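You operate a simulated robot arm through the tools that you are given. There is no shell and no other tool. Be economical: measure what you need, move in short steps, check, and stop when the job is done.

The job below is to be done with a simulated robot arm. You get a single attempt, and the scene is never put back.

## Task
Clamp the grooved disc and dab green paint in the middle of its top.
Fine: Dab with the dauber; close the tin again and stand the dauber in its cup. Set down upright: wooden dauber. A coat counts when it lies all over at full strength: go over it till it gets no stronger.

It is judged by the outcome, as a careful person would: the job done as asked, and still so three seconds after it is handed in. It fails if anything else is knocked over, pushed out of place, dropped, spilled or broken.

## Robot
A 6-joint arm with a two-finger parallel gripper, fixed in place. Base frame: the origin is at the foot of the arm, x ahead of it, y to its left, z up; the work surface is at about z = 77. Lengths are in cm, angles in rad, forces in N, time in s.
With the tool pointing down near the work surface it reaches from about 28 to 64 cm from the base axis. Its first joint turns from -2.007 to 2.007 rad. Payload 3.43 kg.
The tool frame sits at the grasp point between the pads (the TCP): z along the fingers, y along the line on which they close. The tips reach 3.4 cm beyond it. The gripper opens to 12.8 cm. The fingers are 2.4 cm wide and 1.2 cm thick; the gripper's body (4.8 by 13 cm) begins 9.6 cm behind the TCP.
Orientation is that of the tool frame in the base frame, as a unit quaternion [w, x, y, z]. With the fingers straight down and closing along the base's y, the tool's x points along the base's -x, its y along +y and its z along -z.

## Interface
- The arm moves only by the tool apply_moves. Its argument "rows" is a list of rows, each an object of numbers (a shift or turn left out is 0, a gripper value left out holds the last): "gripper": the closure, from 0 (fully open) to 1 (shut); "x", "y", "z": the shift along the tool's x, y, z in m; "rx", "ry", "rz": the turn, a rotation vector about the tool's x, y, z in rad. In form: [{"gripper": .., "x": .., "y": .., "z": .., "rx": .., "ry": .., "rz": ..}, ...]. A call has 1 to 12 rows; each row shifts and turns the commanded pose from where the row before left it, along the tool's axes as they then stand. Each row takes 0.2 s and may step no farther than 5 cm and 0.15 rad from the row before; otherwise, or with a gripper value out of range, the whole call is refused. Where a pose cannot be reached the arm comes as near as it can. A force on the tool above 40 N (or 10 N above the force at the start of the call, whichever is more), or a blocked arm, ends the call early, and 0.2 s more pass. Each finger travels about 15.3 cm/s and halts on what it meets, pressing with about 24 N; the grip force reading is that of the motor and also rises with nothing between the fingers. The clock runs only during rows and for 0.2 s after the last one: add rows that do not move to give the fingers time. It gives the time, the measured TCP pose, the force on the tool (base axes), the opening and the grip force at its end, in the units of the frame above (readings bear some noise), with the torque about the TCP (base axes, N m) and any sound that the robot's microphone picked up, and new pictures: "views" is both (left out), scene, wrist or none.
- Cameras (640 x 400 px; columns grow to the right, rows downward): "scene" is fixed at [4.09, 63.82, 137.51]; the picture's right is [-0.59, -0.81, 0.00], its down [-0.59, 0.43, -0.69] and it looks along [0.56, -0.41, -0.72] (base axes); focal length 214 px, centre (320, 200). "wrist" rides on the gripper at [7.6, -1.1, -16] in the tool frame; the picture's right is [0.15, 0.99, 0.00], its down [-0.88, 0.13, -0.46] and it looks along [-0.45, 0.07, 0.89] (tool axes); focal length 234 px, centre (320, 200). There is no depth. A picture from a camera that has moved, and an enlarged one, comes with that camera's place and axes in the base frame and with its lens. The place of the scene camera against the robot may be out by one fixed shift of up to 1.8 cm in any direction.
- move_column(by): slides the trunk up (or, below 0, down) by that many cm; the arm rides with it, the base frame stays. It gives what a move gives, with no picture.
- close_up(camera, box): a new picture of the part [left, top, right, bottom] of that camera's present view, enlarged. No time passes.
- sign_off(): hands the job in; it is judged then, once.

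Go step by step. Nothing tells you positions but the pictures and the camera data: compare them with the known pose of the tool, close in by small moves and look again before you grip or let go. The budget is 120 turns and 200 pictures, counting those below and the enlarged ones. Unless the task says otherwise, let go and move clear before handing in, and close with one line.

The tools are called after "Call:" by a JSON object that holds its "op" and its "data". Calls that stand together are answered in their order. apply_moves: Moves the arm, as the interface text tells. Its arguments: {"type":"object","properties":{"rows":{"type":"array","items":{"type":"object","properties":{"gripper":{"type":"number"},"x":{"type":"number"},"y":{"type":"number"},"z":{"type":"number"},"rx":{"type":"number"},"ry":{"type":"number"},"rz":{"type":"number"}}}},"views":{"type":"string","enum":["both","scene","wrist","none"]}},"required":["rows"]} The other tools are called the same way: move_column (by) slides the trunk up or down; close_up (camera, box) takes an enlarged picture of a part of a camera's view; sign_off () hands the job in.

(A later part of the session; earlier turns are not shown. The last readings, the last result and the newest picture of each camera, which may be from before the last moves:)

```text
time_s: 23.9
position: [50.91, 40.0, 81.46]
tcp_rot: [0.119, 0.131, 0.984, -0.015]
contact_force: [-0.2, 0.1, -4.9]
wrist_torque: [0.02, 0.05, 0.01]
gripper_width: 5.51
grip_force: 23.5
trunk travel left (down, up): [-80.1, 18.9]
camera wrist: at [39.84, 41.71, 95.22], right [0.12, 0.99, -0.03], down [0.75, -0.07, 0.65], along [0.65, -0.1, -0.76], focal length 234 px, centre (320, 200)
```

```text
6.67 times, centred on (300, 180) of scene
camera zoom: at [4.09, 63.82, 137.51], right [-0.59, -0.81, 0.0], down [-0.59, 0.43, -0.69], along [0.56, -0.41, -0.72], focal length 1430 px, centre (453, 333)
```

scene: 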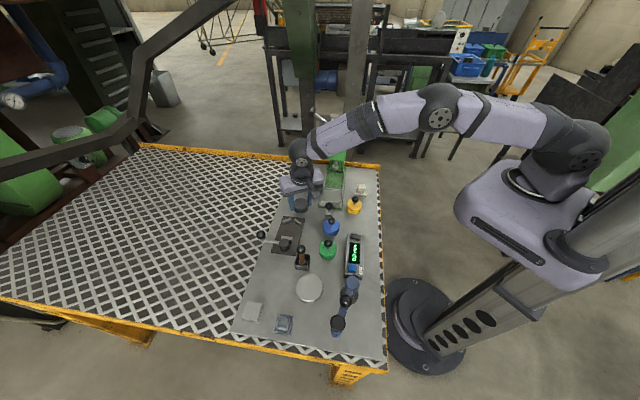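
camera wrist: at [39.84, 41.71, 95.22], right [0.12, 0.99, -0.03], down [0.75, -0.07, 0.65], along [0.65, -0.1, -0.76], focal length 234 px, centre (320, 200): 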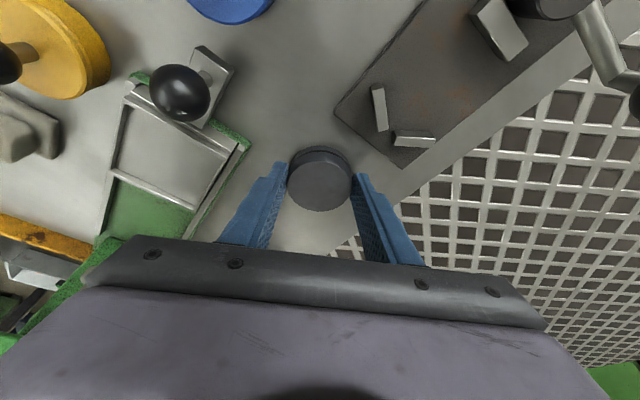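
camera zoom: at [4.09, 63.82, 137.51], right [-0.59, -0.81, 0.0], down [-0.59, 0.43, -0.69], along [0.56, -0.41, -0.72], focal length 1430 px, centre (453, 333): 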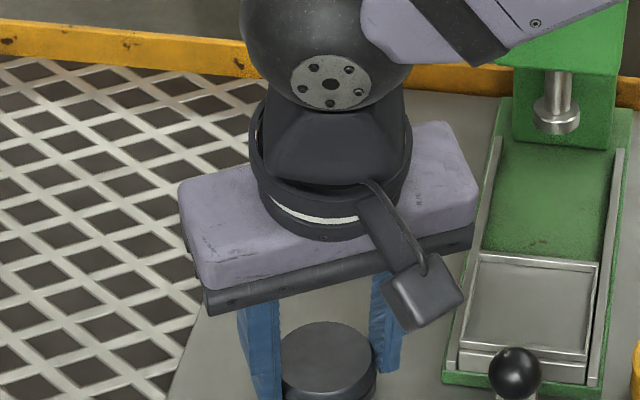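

Call:
{"op": "apply_moves", "data": {"rows": [{"x": 0.0007, "z": 0.0026}, {}, {"gripper": 0.5}, {"gripper": 0.47}, {}, {"x": -0.0019, "z": -0.0076}, {}, {"gripper": 0.6}, {"gripper": 0.7}, {}, {}]}}

Call:
{"op": "close_up", "data": {"camera": "wrist", "box": [240, 100, 400, 220]}}

```text
time_s: 26.4
position: [50.94, 39.75, 82.06]
tcp_rot: [0.12, 0.13, 0.984, -0.015]
contact_force: [-0.3, 0.6, 0.3]
wrist_torque: [-0.01, 0.07, -0.04]
gripper_width: 5.53
grip_force: 24.2
trunk travel left (down, up): [-80.1, 18.9]
camera wrist: at [39.77, 41.57, 95.77], right [0.12, 0.99, -0.03], down [0.75, -0.07, 0.65], along [0.65, -0.1, -0.76], focal length 234 px, centre (320, 200)
```

scene: 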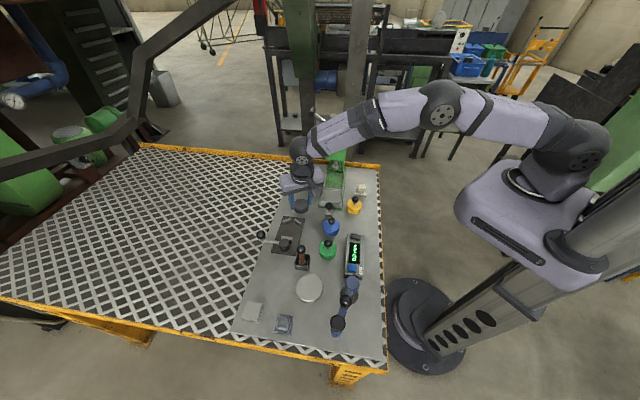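
wrist: 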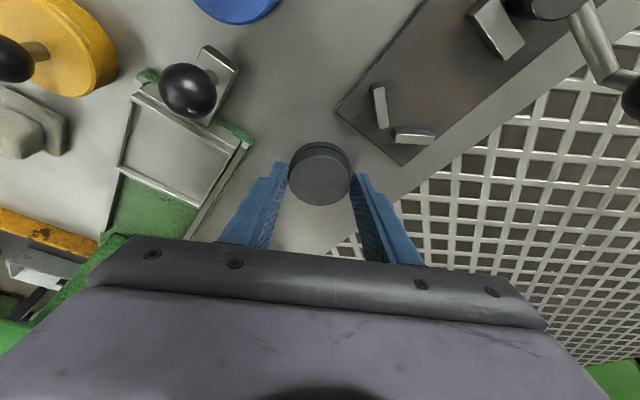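

```text
3.33 times, centred on (320, 160) of wrist
camera zoom: at [39.77, 41.57, 95.77], right [0.12, 0.99, -0.03], down [0.75, -0.07, 0.65], along [0.65, -0.1, -0.76], focal length 781 px, centre (320, 333)
```

zoom: 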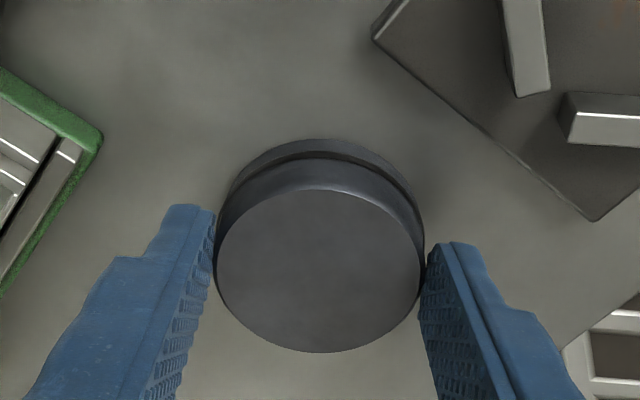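

Regripped higher. Lifting and returning over the clamp.

Call:
{"op": "apply_moves", "data": {"rows": [{"x": -0.0119, "z": -0.0485}, {"x": 0.0289, "y": 0.0229, "z": -0.0071}, {"x": 0.0289, "y": 0.0229, "z": -0.0071}, {"x": 0.0289, "y": 0.0229, "z": -0.0071}, {}]}}

Call:
{"op": "close_up", "data": {"camera": "wrist", "box": [220, 80, 440, 220]}}

```text
time_s: 27.6
position: [43.96, 48.65, 87.26]
tcp_rot: [0.12, 0.13, 0.984, -0.016]
contact_force: [0.0, -0.9, -4.6]
wrist_torque: [0.0, 0.06, 0.01]
gripper_width: 5.53
grip_force: 23.5
trunk travel left (down, up): [-80.1, 18.9]
camera wrist: at [32.92, 50.48, 100.87], right [0.12, 0.99, -0.03], down [0.75, -0.07, 0.65], along [0.65, -0.1, -0.76], focal length 234 px, centre (320, 200)
```

scene: 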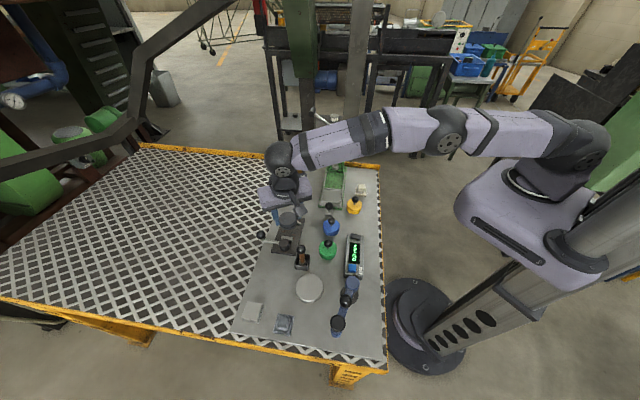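
wrist: 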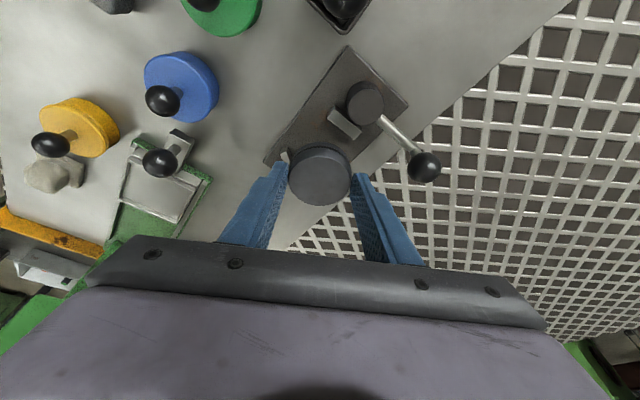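

```text
2.86 times, centred on (330, 150) of wrist
camera zoom: at [32.92, 50.48, 100.87], right [0.12, 0.99, -0.03], down [0.75, -0.07, 0.65], along [0.65, -0.1, -0.76], focal length 669 px, centre (291, 343)
```

zoom: 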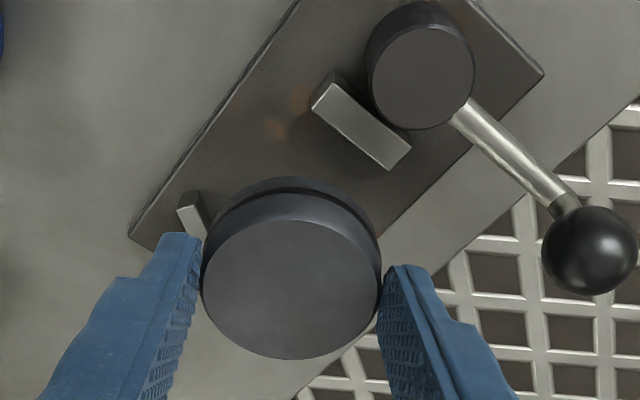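

Within reach now and centred between jaw and V. Lowering.

Call:
{"op": "apply_moves", "data": {"rows": [{"x": 0.0043, "y": -0.0005, "z": 0.0215}, {"x": 0.0042, "y": -0.0005, "z": 0.0206}, {}]}}

Call:
{"op": "close_up", "data": {"camera": "wrist", "box": [220, 80, 440, 220]}}

Call:
{"op": "close_up", "data": {"camera": "scene", "box": [250, 190, 330, 260]}}

```text
time_s: 28.4
position: [44.22, 48.63, 82.82]
tcp_rot: [0.12, 0.131, 0.984, -0.014]
contact_force: [-0.3, 0.2, -3.9]
wrist_torque: [-0.06, 0.04, -0.01]
gripper_width: 5.53
grip_force: 24.2
trunk travel left (down, up): [-80.1, 18.9]
camera wrist: at [33.07, 50.4, 96.56], right [0.12, 0.99, -0.03], down [0.75, -0.07, 0.65], along [0.65, -0.1, -0.76], focal length 234 px, centre (320, 200)
```

scene: 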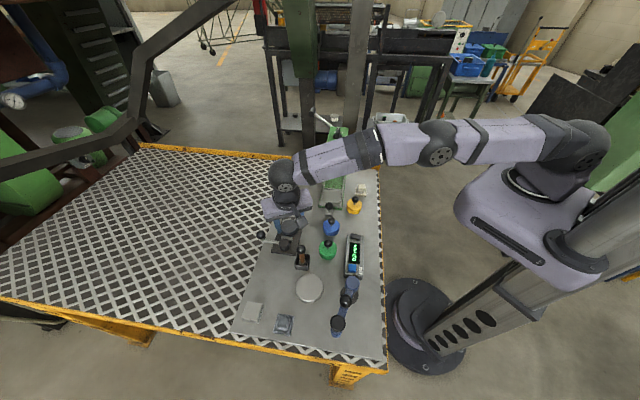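
wrist: 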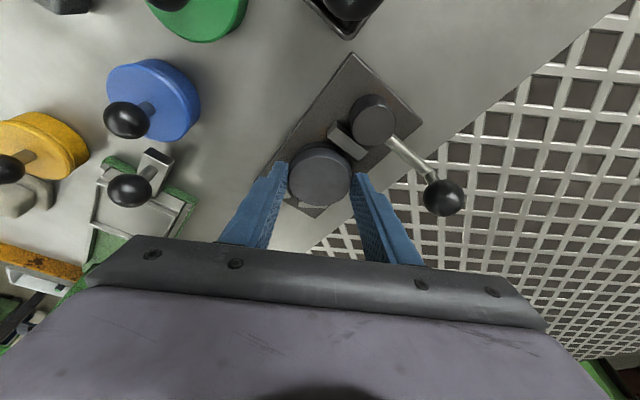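

```text
2.86 times, centred on (330, 150) of wrist
camera zoom: at [33.07, 50.4, 96.56], right [0.12, 0.99, -0.03], down [0.75, -0.07, 0.65], along [0.65, -0.1, -0.76], focal length 669 px, centre (291, 343)
```

zoom: 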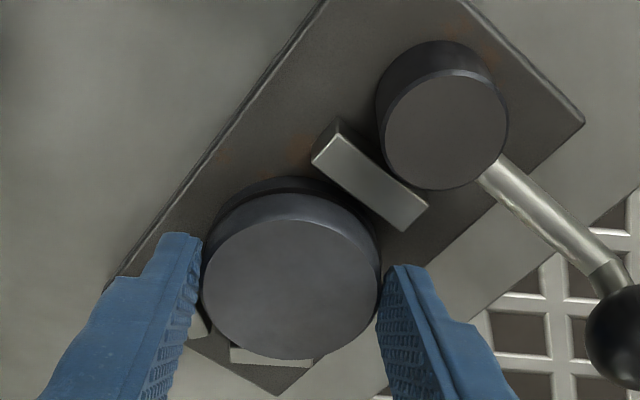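

```text
5.71 times, centred on (290, 225) of scene
camera zoom: at [4.09, 63.82, 137.51], right [-0.59, -0.81, 0.0], down [-0.59, 0.43, -0.69], along [0.56, -0.41, -0.72], focal length 1226 px, centre (491, 57)
```

zoom: 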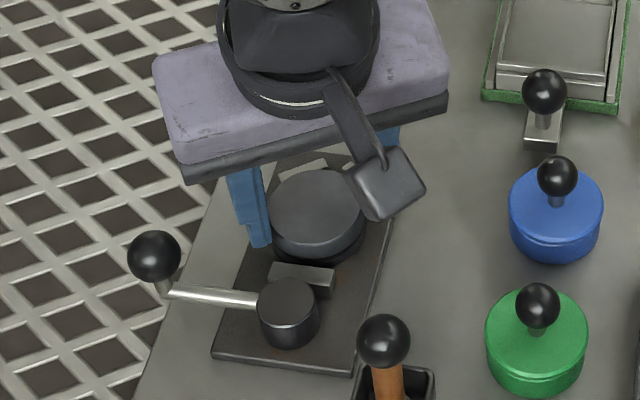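

Alignment looks right, with gaps at the blocks and jaw. Lowering gently until weight transfers.

Call:
{"op": "apply_moves", "data": {"rows": [{"x": 0.0005, "z": 0.0019}, {}], "views": "none"}}

Call:
{"op": "apply_moves", "data": {"rows": [{"x": 0.0003, "z": 0.0013}, {}], "views": "none"}}

```text
time_s: 28.9
position: [44.2, 48.59, 82.8]
tcp_rot: [0.121, 0.13, 0.984, -0.014]
contact_force: [-0.4, -0.6, 7.3]
wrist_torque: [-0.2, 0.18, 0.07]
gripper_width: 5.51
grip_force: 23.7
trunk travel left (down, up): [-80.1, 18.9]
```

```text
time_s: 29.6
position: [44.21, 48.56, 82.71]
tcp_rot: [0.122, 0.13, 0.984, -0.013]
contact_force: [0.8, 0.9, 15.7]
wrist_torque: [-0.06, -0.07, 0.17]
gripper_width: 5.51
grip_force: 24.4
trunk travel left (down, up): [-80.1, 18.9]
```

Weight has transferred; the disc rests on the plate. Releasing slightly and looking.

Call:
{"op": "apply_moves", "data": {"rows": [{"x": -0.0003, "z": -0.0012}, {"gripper": 0.5}, {"gripper": 0.48}, {}, {}]}}

Call:
{"op": "close_up", "data": {"camera": "wrist", "box": [220, 80, 440, 220]}}

Call:
{"op": "close_up", "data": {"camera": "scene", "box": [250, 190, 330, 260]}}

```text
time_s: 30.8
position: [44.34, 48.56, 82.53]
tcp_rot: [0.12, 0.129, 0.984, -0.015]
contact_force: [0.2, 0.3, -1.0]
wrist_torque: [0.0, -0.01, -0.01]
gripper_width: 6.67
grip_force: 0.0
trunk travel left (down, up): [-80.1, 18.9]
camera wrist: at [33.03, 50.33, 96.28], right [0.12, 0.99, -0.03], down [0.75, -0.07, 0.65], along [0.65, -0.1, -0.76], focal length 234 px, centre (320, 200)
```

scene: 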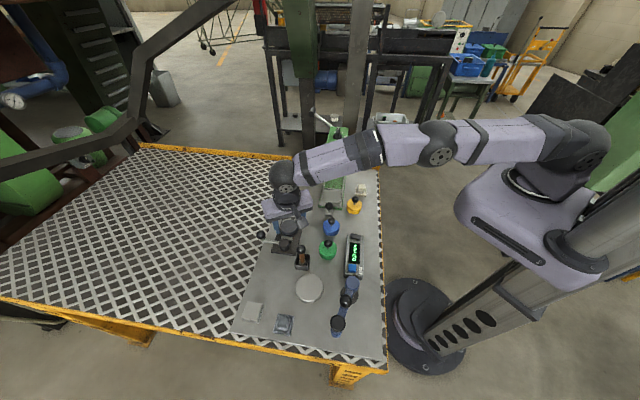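
wrist: 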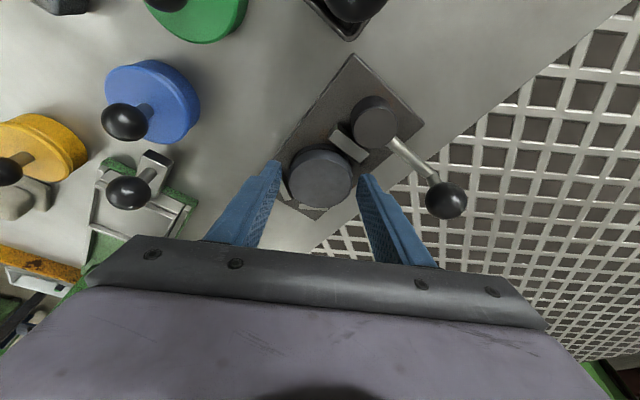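

```text
2.86 times, centred on (330, 150) of wrist
camera zoom: at [33.03, 50.33, 96.28], right [0.12, 0.99, -0.03], down [0.75, -0.07, 0.65], along [0.65, -0.1, -0.76], focal length 669 px, centre (291, 343)
```

zoom: 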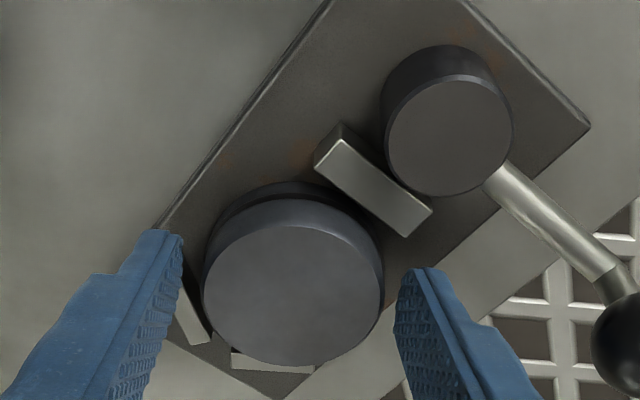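

```text
5.71 times, centred on (290, 225) of scene
camera zoom: at [4.09, 63.82, 137.51], right [-0.59, -0.81, 0.0], down [-0.59, 0.43, -0.69], along [0.56, -0.41, -0.72], focal length 1226 px, centre (491, 57)
```

zoom: 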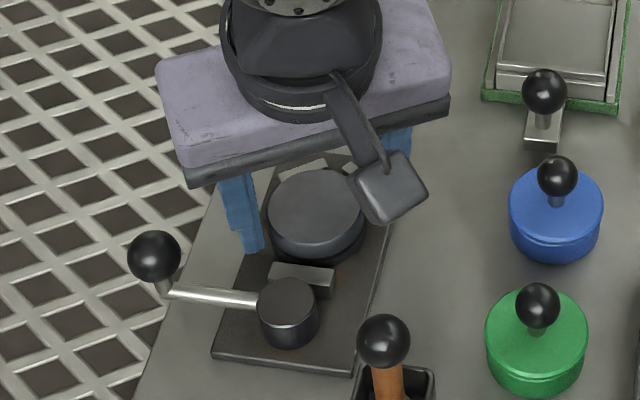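

The disc sits flat between jaw and V. I'll rise, and turn the tool so its tilt is radial for reaching the lever.

Call:
{"op": "apply_moves", "data": {"rows": [{"x": -0.0097, "z": -0.0388}, {"x": -0.0097, "z": -0.0388}, {"rx": -0.0346, "rz": -0.1397}, {"rx": -0.0346, "rz": -0.1397, "gripper": 1.0}, {"rx": -0.0346, "rz": -0.1397}, {"rx": -0.0346, "rz": -0.1397}, {"rx": -0.0346, "rz": -0.1397}, {"rx": -0.0346, "rz": -0.1397}, {"rx": -0.0346, "rz": -0.1397}, {"rx": -0.0346, "rz": -0.1397}, {}]}}

Call:
{"op": "close_up", "data": {"camera": "wrist", "box": [160, 80, 480, 270]}}

```text
time_s: 33.1
position: [44.17, 48.53, 90.58]
tcp_rot: [0.11, -0.428, 0.895, 0.052]
contact_force: [0.0, -0.1, 0.1]
wrist_torque: [0.02, -0.03, -0.01]
gripper_width: 0.02
grip_force: 24.3
trunk travel left (down, up): [-80.1, 18.9]
camera wrist: at [37.96, 39.09, 104.25], right [-0.86, 0.51, -0.04], down [0.37, 0.66, 0.65], along [0.36, 0.55, -0.75], focal length 234 px, centre (320, 200)
```

scene: 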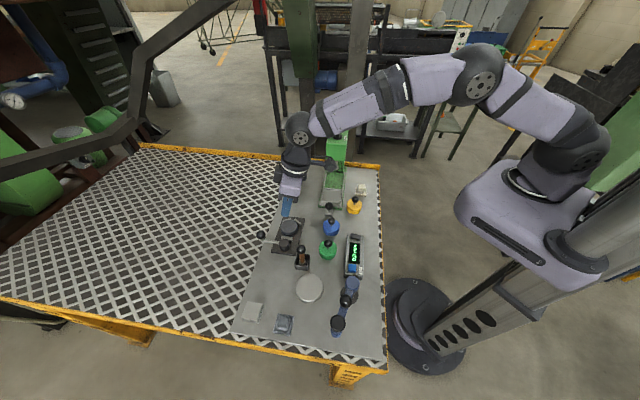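
wrist: 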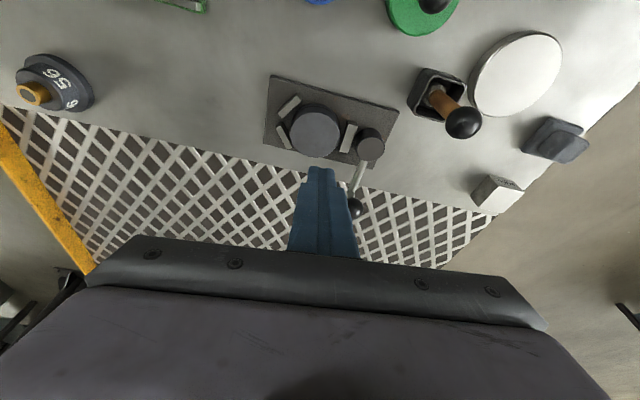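

```text
2.00 times, centred on (320, 175) of wrist
camera zoom: at [37.96, 39.09, 104.25], right [-0.86, 0.51, -0.04], down [0.37, 0.66, 0.65], along [0.36, 0.55, -0.75], focal length 468 px, centre (320, 250)
```

zoom: 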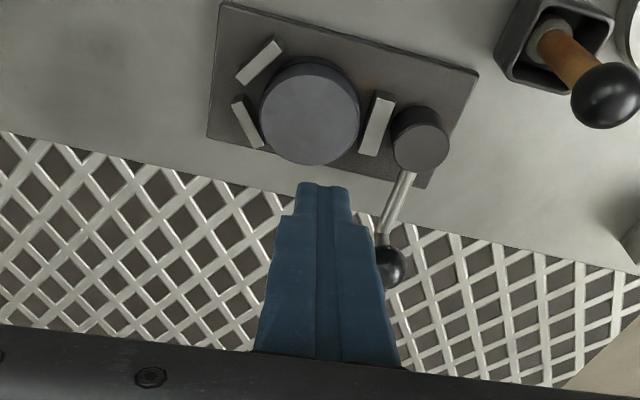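

The disc is nicely nested at the V. The lever points radially outward from the cam. I'll tilt more and bring the closed fingertips to its disc side, to push it away from the disc.

Call:
{"op": "apply_moves", "data": {"rows": [{"ry": -0.08}, {"ry": -0.08}, {"x": -0.0109, "y": 0.014, "z": 0.0263}, {"x": -0.0109, "y": 0.014, "z": 0.0263}, {}]}}

Call:
{"op": "close_up", "data": {"camera": "wrist", "box": [220, 80, 460, 230]}}

Call:
{"op": "close_up", "data": {"camera": "scene", "box": [240, 190, 320, 260]}}

```text
time_s: 34.4
position: [44.61, 53.65, 86.61]
tcp_rot: [0.182, -0.421, 0.884, 0.087]
contact_force: [0.3, -0.2, 1.0]
wrist_torque: [-0.01, -0.02, 0.0]
gripper_width: 0.01
grip_force: 24.1
trunk travel left (down, up): [-80.1, 18.9]
camera wrist: at [37.05, 42.62, 98.31], right [-0.85, 0.52, -0.06], down [0.3, 0.57, 0.77], along [0.43, 0.64, -0.64], focal length 234 px, centre (320, 200)
```

scene: 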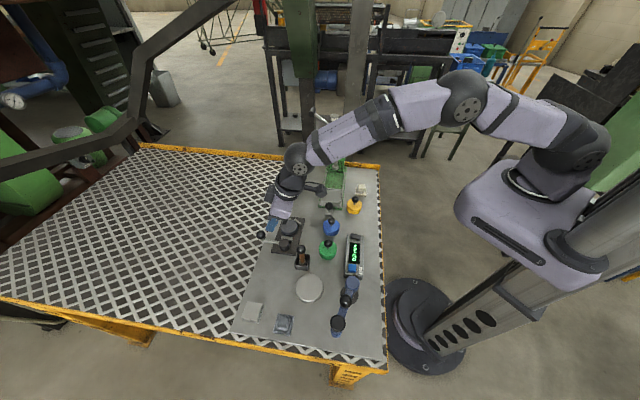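
wrist: 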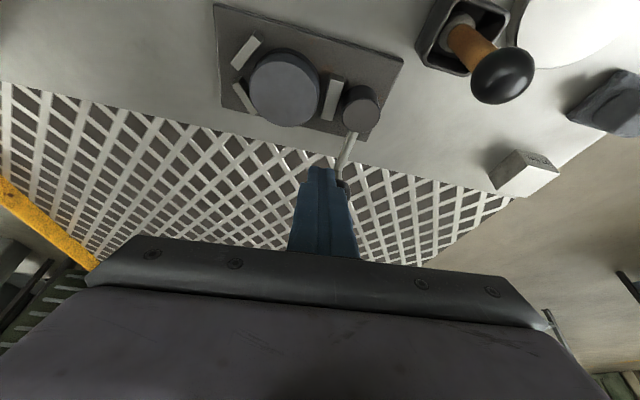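

```text
2.67 times, centred on (340, 155) of wrist
camera zoom: at [37.05, 42.62, 98.31], right [-0.85, 0.52, -0.06], down [0.3, 0.57, 0.77], along [0.43, 0.64, -0.64], focal length 624 px, centre (267, 320)
```

zoom: 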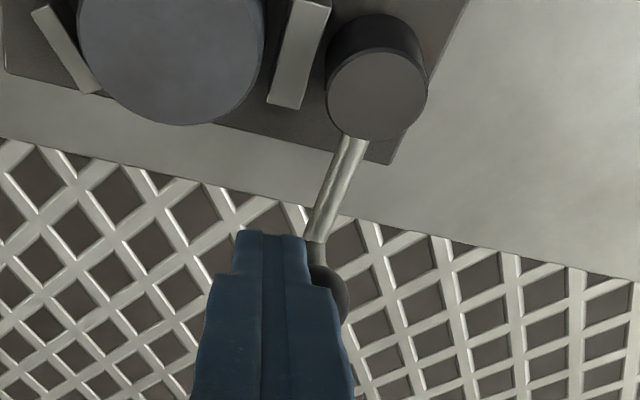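

```text
5.71 times, centred on (280, 225) of scene
camera zoom: at [4.09, 63.82, 137.51], right [-0.59, -0.81, 0.0], down [-0.59, 0.43, -0.69], along [0.56, -0.41, -0.72], focal length 1226 px, centre (549, 57)
```

zoom: 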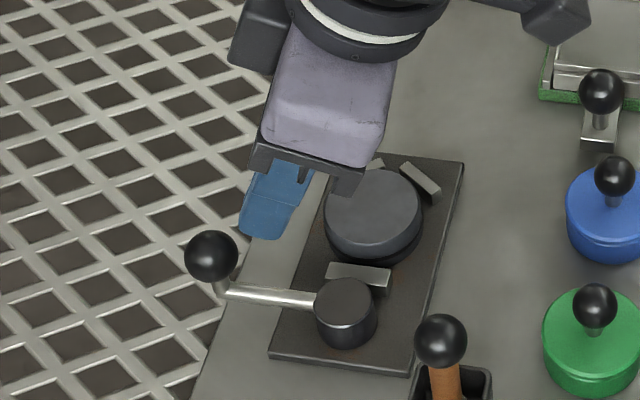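

Tips are beside the rod on the disc side. Lowering to rod height.

Call:
{"op": "apply_moves", "data": {"rows": [{"x": 0.009, "z": 0.0212}, {"x": 0.0089, "z": 0.0211}, {}]}}

Call:
{"op": "close_up", "data": {"camera": "wrist", "box": [220, 60, 460, 210]}}

Call:
{"op": "close_up", "data": {"camera": "scene", "box": [240, 200, 320, 270]}}

```text
time_s: 35.1
position: [44.62, 53.65, 82.07]
tcp_rot: [0.181, -0.421, 0.884, 0.087]
contact_force: [0.6, 0.2, 0.2]
wrist_torque: [-0.01, 0.01, 0.0]
gripper_width: 0.01
grip_force: 24.3
trunk travel left (down, up): [-80.1, 18.9]
camera wrist: at [37.12, 42.53, 93.81], right [-0.85, 0.52, -0.06], down [0.3, 0.57, 0.77], along [0.43, 0.64, -0.64], focal length 234 px, centre (320, 200)
```

scene: 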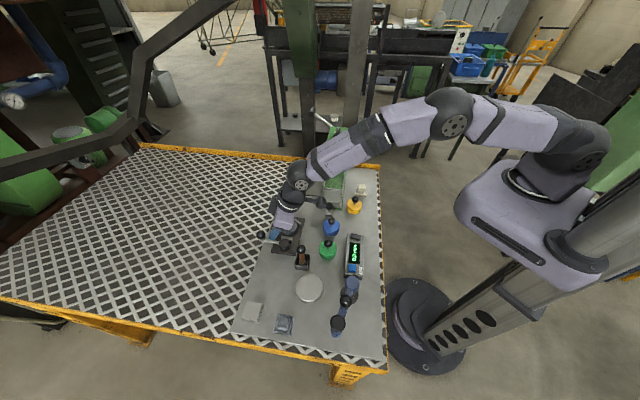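
wrist: 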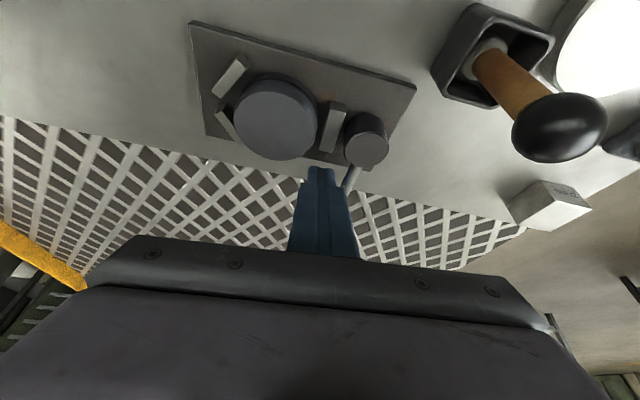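

```text
2.67 times, centred on (340, 135) of wrist
camera zoom: at [37.12, 42.53, 93.81], right [-0.85, 0.52, -0.06], down [0.3, 0.57, 0.77], along [0.43, 0.64, -0.64], focal length 624 px, centre (267, 373)
```

zoom: 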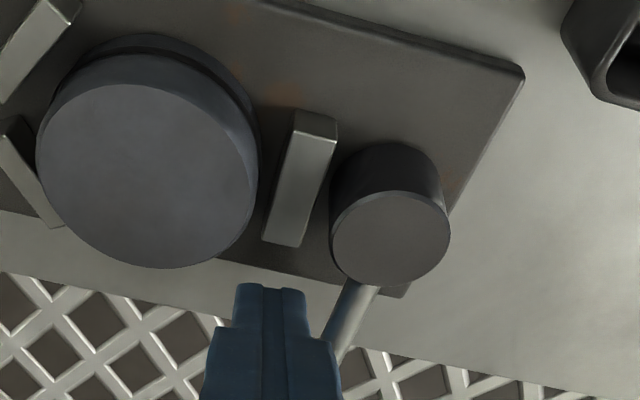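

```text
5.71 times, centred on (280, 235) of scene
camera zoom: at [4.09, 63.82, 137.51], right [-0.59, -0.81, 0.0], down [-0.59, 0.43, -0.69], along [0.56, -0.41, -0.72], focal length 1226 px, centre (549, 0)
```

zoom: 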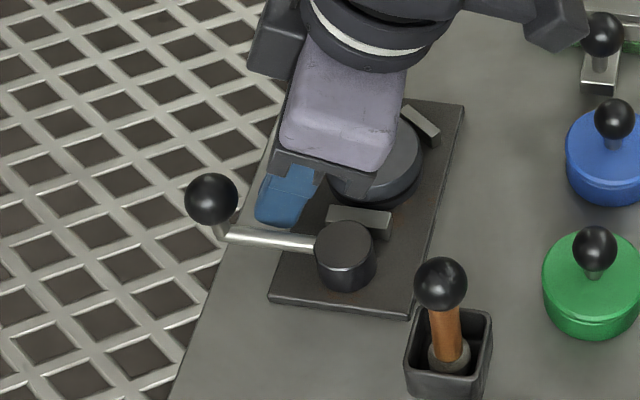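

Pushing the rod sideways a little to see how it turns.

Call:
{"op": "apply_moves", "data": {"rows": [{"y": 0.008}, {"y": 0.008}, {"y": 0.008}, {}]}}

Call:
{"op": "close_up", "data": {"camera": "wrist", "box": [220, 60, 460, 210]}}

Call:
{"op": "close_up", "data": {"camera": "scene", "box": [240, 200, 320, 270]}}

```text
time_s: 36.1
position: [42.73, 55.04, 81.94]
tcp_rot: [0.181, -0.421, 0.885, 0.087]
contact_force: [0.1, 0.6, 0.2]
wrist_torque: [0.01, 0.04, 0.03]
gripper_width: 0.0
grip_force: 24.5
trunk travel left (down, up): [-80.1, 18.9]
camera wrist: at [35.17, 44.05, 93.73], right [-0.85, 0.52, -0.06], down [0.3, 0.57, 0.76], along [0.43, 0.64, -0.64], focal length 234 px, centre (320, 200)
```

scene: 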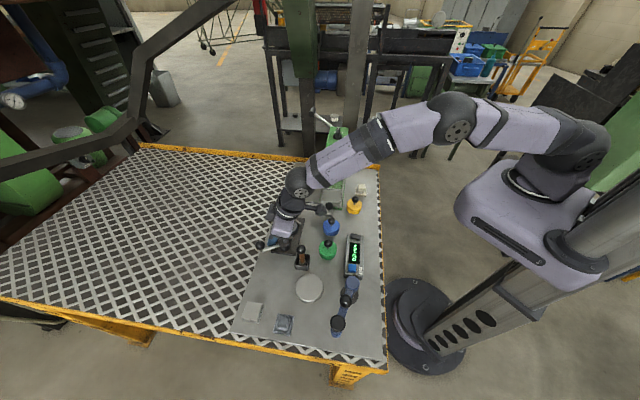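
wrist: 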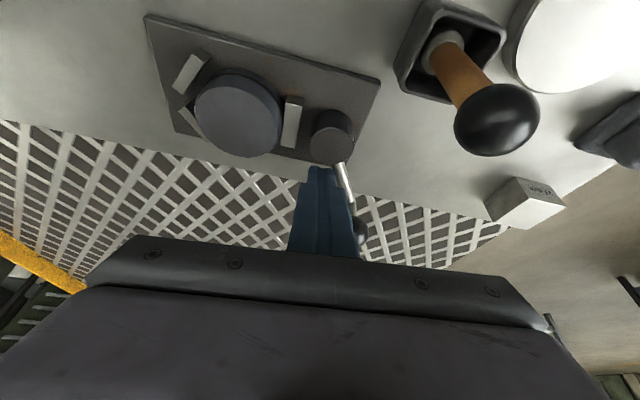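

```text
2.67 times, centred on (340, 135) of wrist
camera zoom: at [35.17, 44.05, 93.73], right [-0.85, 0.52, -0.06], down [0.3, 0.57, 0.76], along [0.43, 0.64, -0.64], focal length 624 px, centre (267, 373)
```

zoom: 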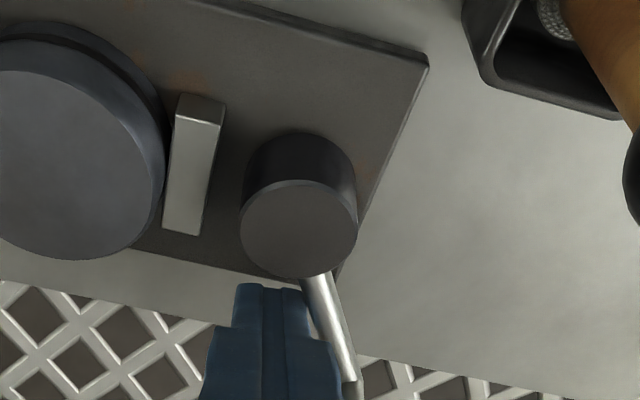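

```text
5.71 times, centred on (280, 235) of scene
camera zoom: at [4.09, 63.82, 137.51], right [-0.59, -0.81, 0.0], down [-0.59, 0.43, -0.69], along [0.56, -0.41, -0.72], focal length 1226 px, centre (549, 0)
```

zoom: 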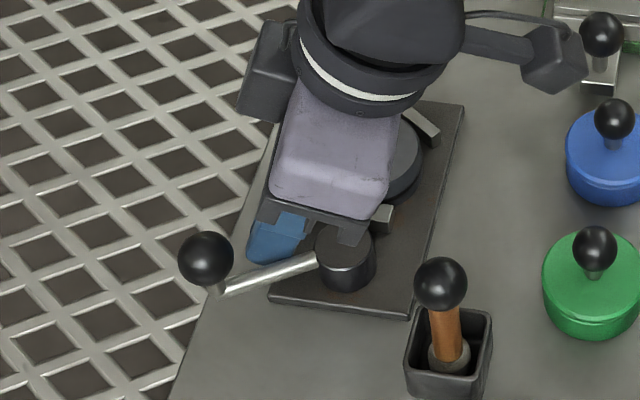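

The lever turns and the jaw advances toward the disc, so this is the clamping direction. Pushing on in small steps.

Call:
{"op": "apply_moves", "data": {"rows": [{"y": 0.007}, {"y": 0.007}, {}]}}

Call:
{"op": "close_up", "data": {"camera": "wrist", "box": [180, 60, 420, 210]}}

Call:
{"op": "close_up", "data": {"camera": "scene", "box": [240, 200, 320, 270]}}

```text
time_s: 37.0
position: [41.57, 55.92, 81.99]
tcp_rot: [0.183, -0.422, 0.884, 0.087]
contact_force: [0.8, -0.6, 0.5]
wrist_torque: [0.0, 0.01, 0.01]
gripper_width: 0.0
grip_force: 24.0
trunk travel left (down, up): [-80.1, 18.9]
camera wrist: at [34.11, 44.96, 93.78], right [-0.85, 0.52, -0.06], down [0.3, 0.57, 0.77], along [0.43, 0.64, -0.64], focal length 234 px, centre (320, 200)
```

scene: 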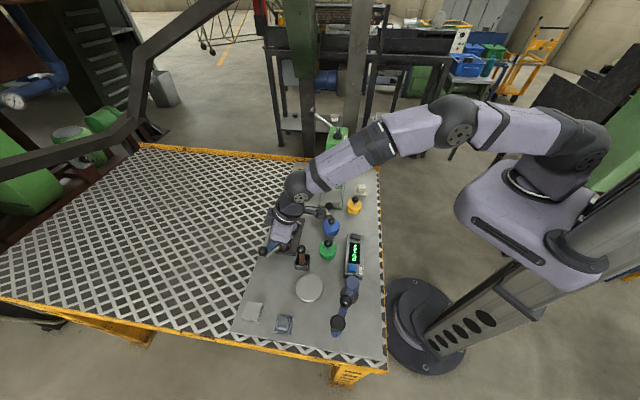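
wrist: 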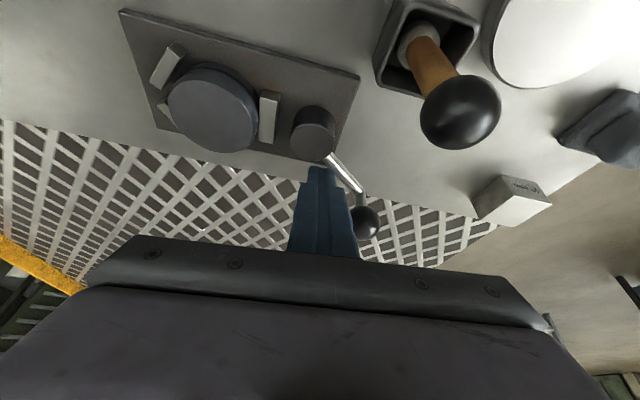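

```text
2.67 times, centred on (300, 135) of wrist
camera zoom: at [34.11, 44.96, 93.78], right [-0.85, 0.52, -0.06], down [0.3, 0.57, 0.77], along [0.43, 0.64, -0.64], focal length 624 px, centre (373, 373)
```

zoom: 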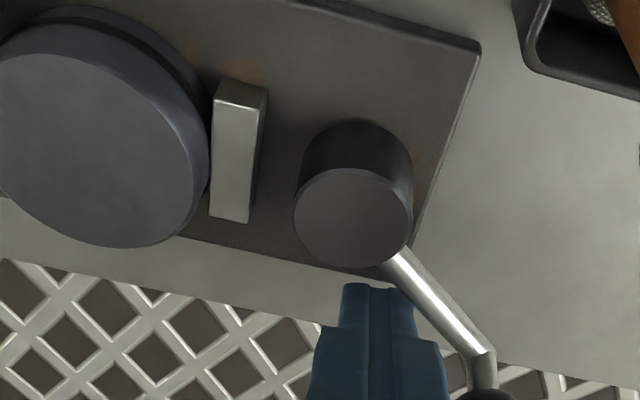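

```text
5.71 times, centred on (280, 235) of scene
camera zoom: at [4.09, 63.82, 137.51], right [-0.59, -0.81, 0.0], down [-0.59, 0.43, -0.69], along [0.56, -0.41, -0.72], focal length 1226 px, centre (549, 0)
```

zoom: 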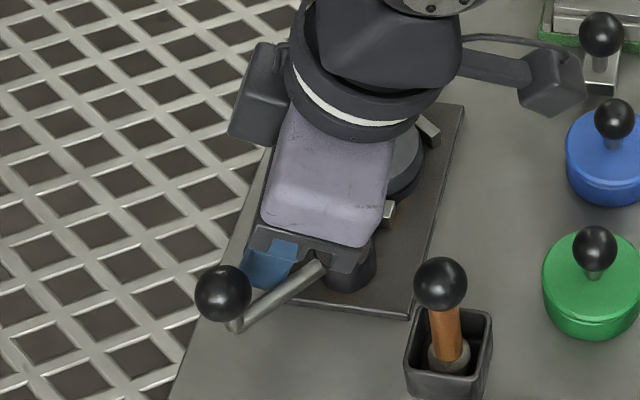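

Call:
{"op": "apply_moves", "data": {"rows": [{"x": 0.004, "y": 0.0062, "z": -0.0017}, {"x": 0.0046, "y": 0.0062, "z": -0.002}, {"x": 0.0046, "y": 0.0062, "z": -0.002}, {}]}}

Call:
{"op": "close_up", "data": {"camera": "wrist", "box": [180, 60, 420, 210]}}

Call:
{"op": "close_up", "data": {"camera": "scene", "box": [240, 200, 320, 270]}}

```text
time_s: 38.0
position: [39.58, 55.93, 81.93]
tcp_rot: [0.181, -0.42, 0.885, 0.087]
contact_force: [14.1, 0.5, 0.1]
wrist_torque: [-0.02, -0.29, -0.06]
gripper_width: 0.0
grip_force: 24.5
trunk travel left (down, up): [-80.1, 18.9]
camera wrist: at [32.07, 44.9, 93.75], right [-0.85, 0.52, -0.06], down [0.3, 0.57, 0.77], along [0.43, 0.64, -0.64], focal length 234 px, centre (320, 200)
```

scene: 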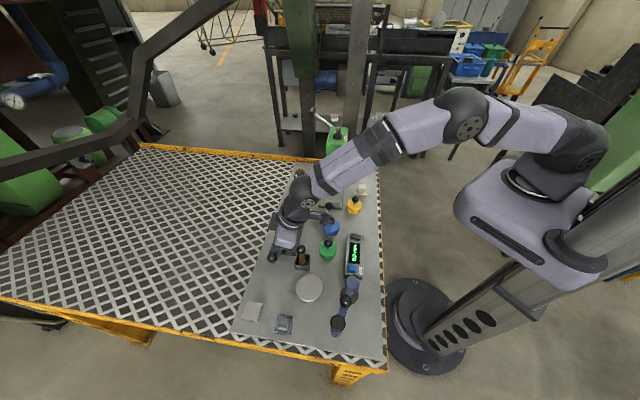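
wrist: 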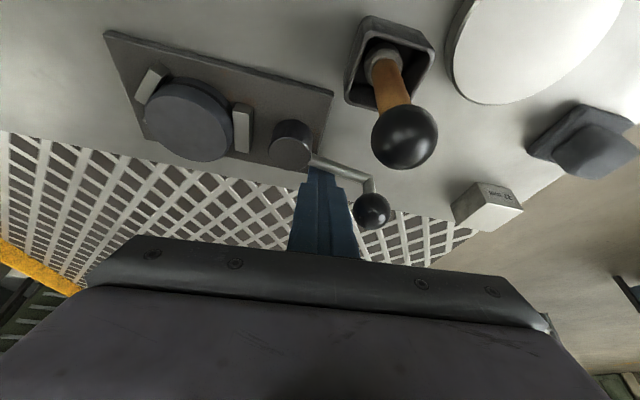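

```text
2.67 times, centred on (300, 135) of wrist
camera zoom: at [32.07, 44.9, 93.75], right [-0.85, 0.52, -0.06], down [0.3, 0.57, 0.77], along [0.43, 0.64, -0.64], focal length 624 px, centre (373, 373)
```

zoom: 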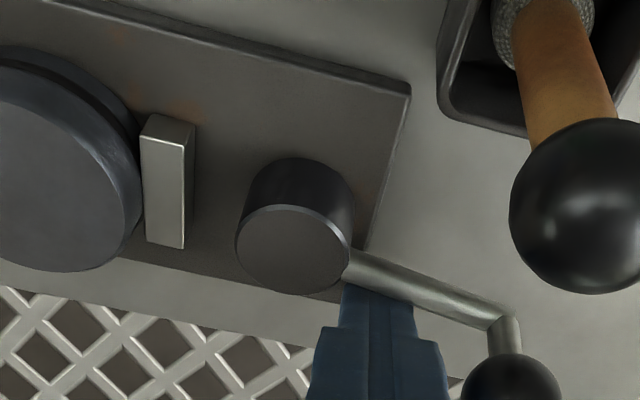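

```text
5.71 times, centred on (280, 235) of scene
camera zoom: at [4.09, 63.82, 137.51], right [-0.59, -0.81, 0.0], down [-0.59, 0.43, -0.69], along [0.56, -0.41, -0.72], focal length 1226 px, centre (549, 0)
```

zoom: 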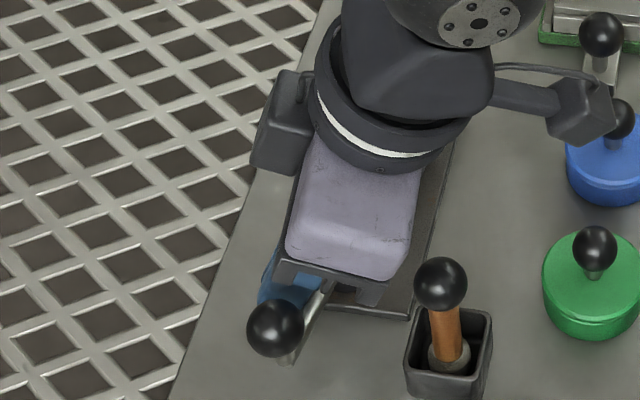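

Resistance is now rising (14 N), so it is clamping. I'll carry the lever on along its arc in small steps.

Call:
{"op": "apply_moves", "data": {"rows": [{"x": 0.005, "y": 0.0026, "z": -0.0021}, {"x": 0.005, "y": 0.0026, "z": -0.0021}, {}]}}

Call:
{"op": "close_up", "data": {"camera": "wrist", "box": [180, 60, 420, 210]}}

```text
time_s: 38.5
position: [39.44, 55.81, 82.48]
tcp_rot: [0.191, -0.417, 0.884, 0.089]
contact_force: [10.1, 4.2, -1.6]
wrist_torque: [0.09, -0.28, -0.09]
gripper_width: 0.02
grip_force: 24.3
trunk travel left (down, up): [-80.1, 18.9]
stopped in row 2: the force on the tool passed its limit at 43 N (the readings are from after the stop); the commanded pose is now the measured one
camera wrist: at [31.63, 44.67, 93.97], right [-0.85, 0.52, -0.06], down [0.29, 0.56, 0.78], along [0.44, 0.64, -0.62], focal length 234 px, centre (320, 200)
```

scene: 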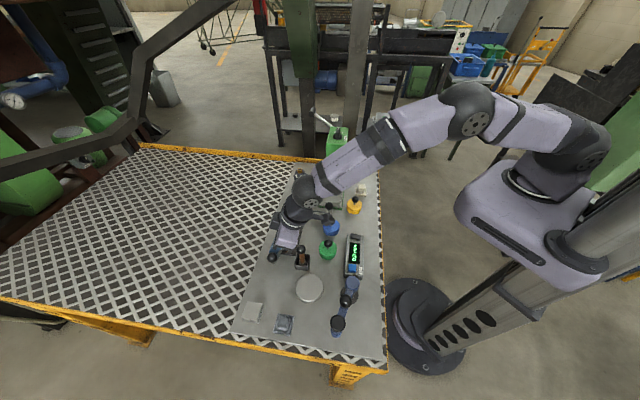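
wrist: 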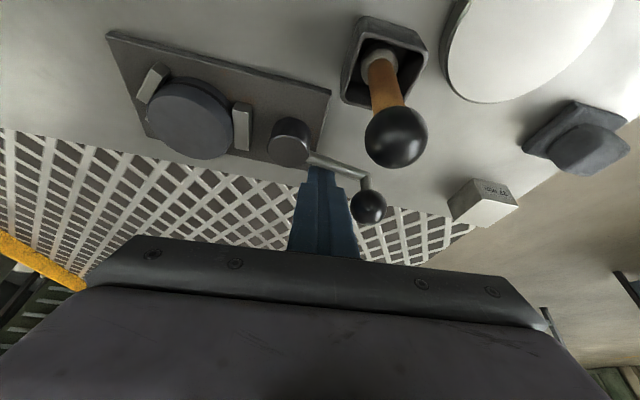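

```text
2.67 times, centred on (300, 135) of wrist
camera zoom: at [31.63, 44.67, 93.97], right [-0.85, 0.52, -0.06], down [0.29, 0.56, 0.78], along [0.44, 0.64, -0.62], focal length 624 px, centre (373, 373)
```

zoom: 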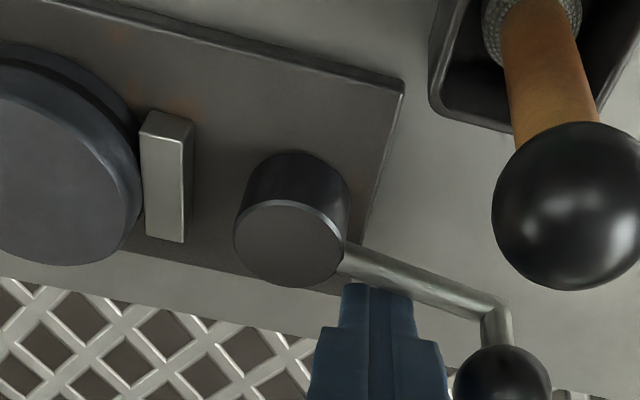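

The lever stopped hard at about 43 N. I'll back off a little and see whether it stays.

Call:
{"op": "apply_moves", "data": {"rows": [{"x": -0.01, "z": 0.002}, {"x": -0.008}, {}]}}

Call:
{"op": "close_up", "data": {"camera": "wrist", "box": [180, 60, 420, 210]}}

Call:
{"op": "close_up", "data": {"camera": "scene", "box": [240, 200, 320, 270]}}

```text
time_s: 39.3
position: [40.31, 57.09, 82.88]
tcp_rot: [0.188, -0.419, 0.884, 0.089]
contact_force: [1.0, -0.7, -0.2]
wrist_torque: [-0.04, -0.03, 0.0]
gripper_width: 0.0
grip_force: 24.1
trunk travel left (down, up): [-80.1, 18.9]
camera wrist: at [32.56, 45.89, 94.43], right [-0.85, 0.52, -0.06], down [0.29, 0.56, 0.77], along [0.44, 0.64, -0.63], focal length 234 px, centre (320, 200)
```

scene: 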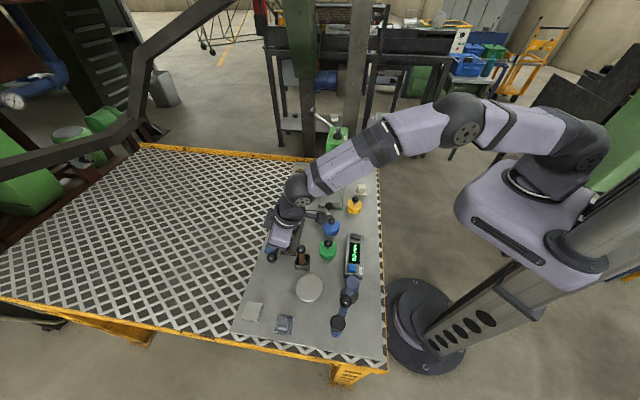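
wrist: 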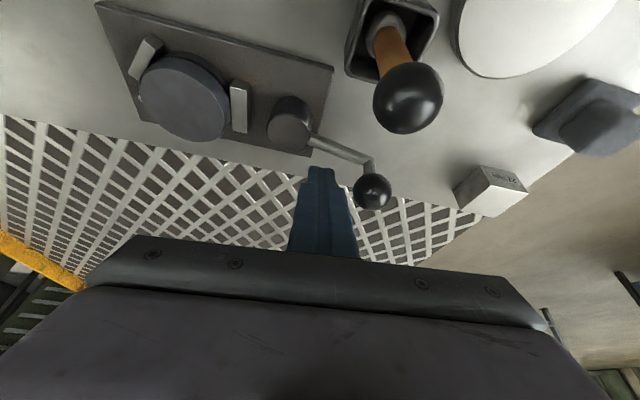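

```text
2.67 times, centred on (300, 135) of wrist
camera zoom: at [32.56, 45.89, 94.43], right [-0.85, 0.52, -0.06], down [0.29, 0.56, 0.77], along [0.44, 0.64, -0.63], focal length 624 px, centre (373, 373)
```

zoom: 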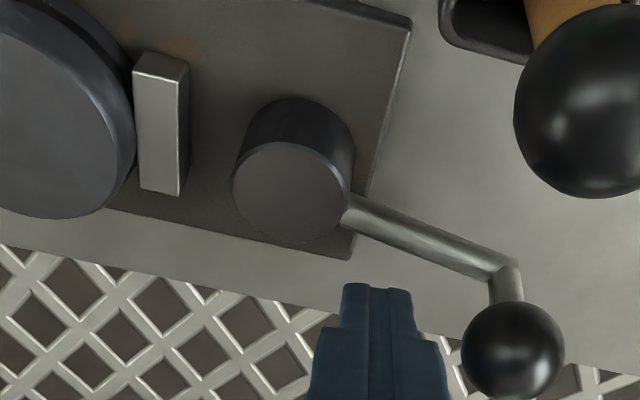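

```text
5.71 times, centred on (280, 235) of scene
camera zoom: at [4.09, 63.82, 137.51], right [-0.59, -0.81, 0.0], down [-0.59, 0.43, -0.69], along [0.56, -0.41, -0.72], focal length 1226 px, centre (549, 0)
```

zoom: 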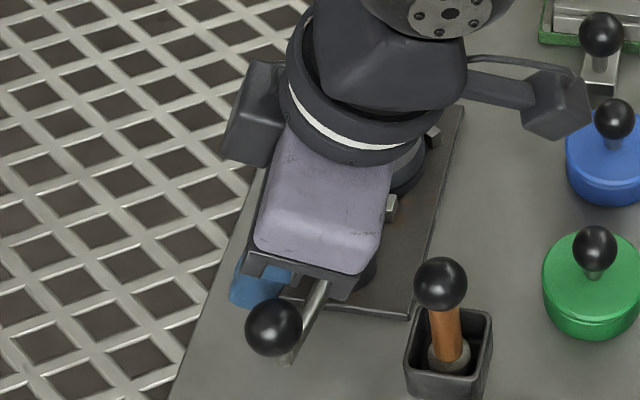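

The lever stays put at about 120°, jaw against the disc. To be sure it is fully home I'll push once at the ball, where leverage is better.

Call:
{"op": "apply_moves", "data": {"rows": [{"x": -0.022, "z": -0.0067}, {"y": 0.0245}, {}]}}

Call:
{"op": "close_up", "data": {"camera": "wrist", "box": [220, 60, 460, 210]}}

Call:
{"op": "close_up", "data": {"camera": "scene", "box": [240, 200, 320, 270]}}

```text
time_s: 40.1
position: [39.41, 59.89, 84.35]
tcp_rot: [0.187, -0.419, 0.884, 0.089]
contact_force: [-0.1, 0.3, 0.3]
wrist_torque: [0.02, 0.01, 0.0]
gripper_width: 0.0
grip_force: 24.2
trunk travel left (down, up): [-80.1, 18.9]
camera wrist: at [31.79, 48.89, 95.93], right [-0.85, 0.52, -0.06], down [0.29, 0.56, 0.77], along [0.44, 0.64, -0.63], focal length 234 px, centre (320, 200)
```

scene: 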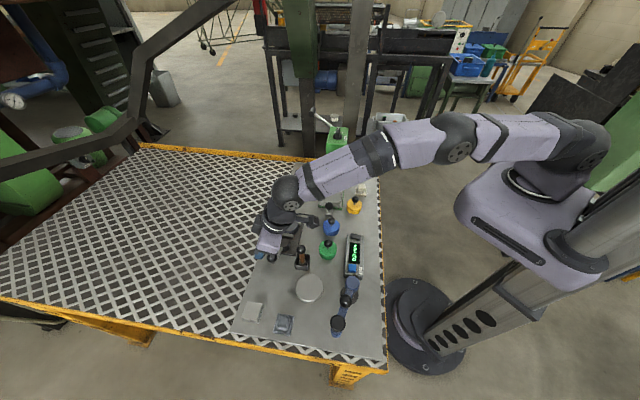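
wrist: 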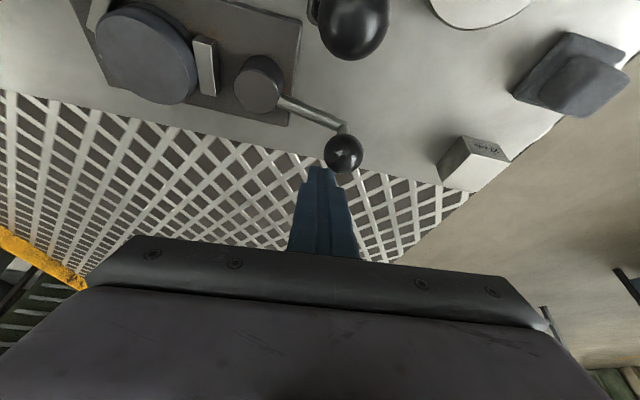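

```text
2.67 times, centred on (340, 135) of wrist
camera zoom: at [31.79, 48.89, 95.93], right [-0.85, 0.52, -0.06], down [0.29, 0.56, 0.77], along [0.44, 0.64, -0.63], focal length 624 px, centre (267, 373)
```

zoom: 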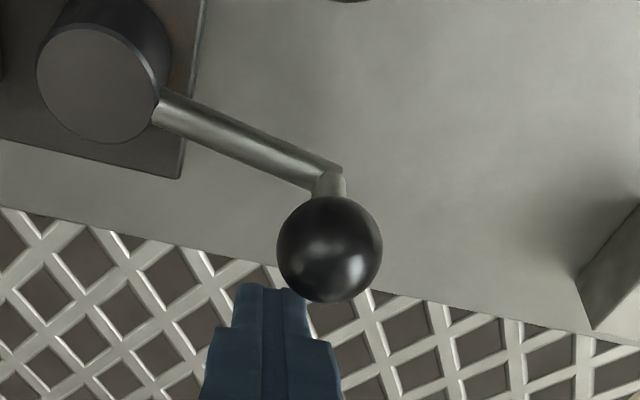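

```text
5.71 times, centred on (280, 235) of scene
camera zoom: at [4.09, 63.82, 137.51], right [-0.59, -0.81, 0.0], down [-0.59, 0.43, -0.69], along [0.56, -0.41, -0.72], focal length 1226 px, centre (549, 0)
```

zoom: 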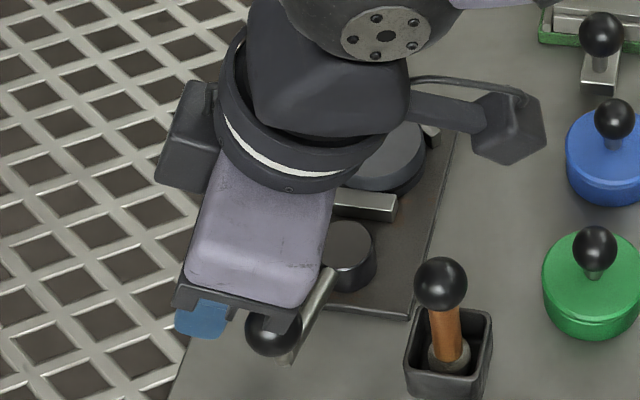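

Call:
{"op": "apply_moves", "data": {"rows": [{"y": 0.006}, {"x": 0.0075, "y": 0.0025, "z": -0.003}, {"x": 0.0045, "y": 0.0018, "z": -0.0019}, {"x": 0.0045, "y": 0.0018, "z": -0.0019}, {}]}}

Call:
{"op": "close_up", "data": {"camera": "wrist", "box": [180, 60, 420, 210]}}

```text
time_s: 41.3
position: [37.89, 59.71, 84.73]
tcp_rot: [0.195, -0.418, 0.882, 0.095]
contact_force: [26.6, 17.9, 10.6]
wrist_torque: [0.06, -0.42, -0.03]
gripper_width: 0.0
grip_force: 23.9
trunk travel left (down, up): [-80.1, 18.9]
camera wrist: at [30.18, 48.53, 96.08], right [-0.85, 0.52, -0.06], down [0.29, 0.55, 0.79], along [0.44, 0.65, -0.62], focal length 234 px, centre (320, 200)
```

scene: 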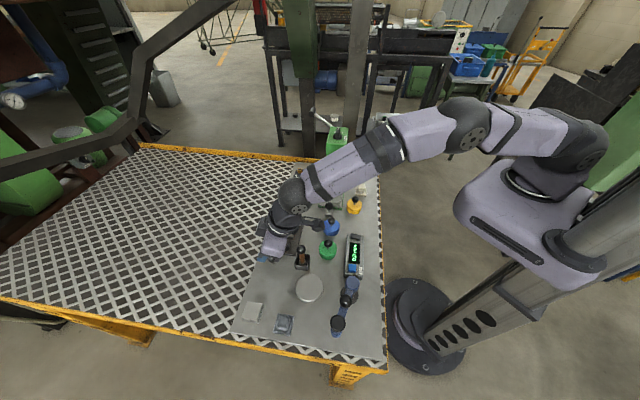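
wrist: 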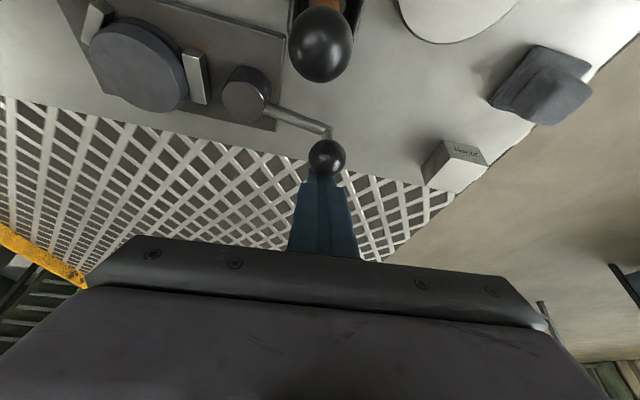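

```text
2.67 times, centred on (300, 135) of wrist
camera zoom: at [30.18, 48.53, 96.08], right [-0.85, 0.52, -0.06], down [0.29, 0.55, 0.79], along [0.44, 0.65, -0.62], focal length 624 px, centre (373, 373)
```

zoom: 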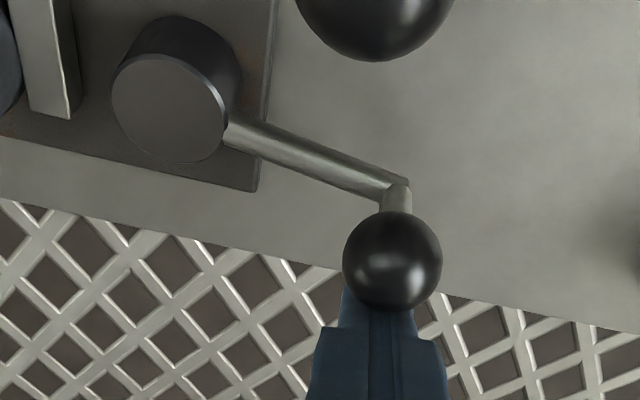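

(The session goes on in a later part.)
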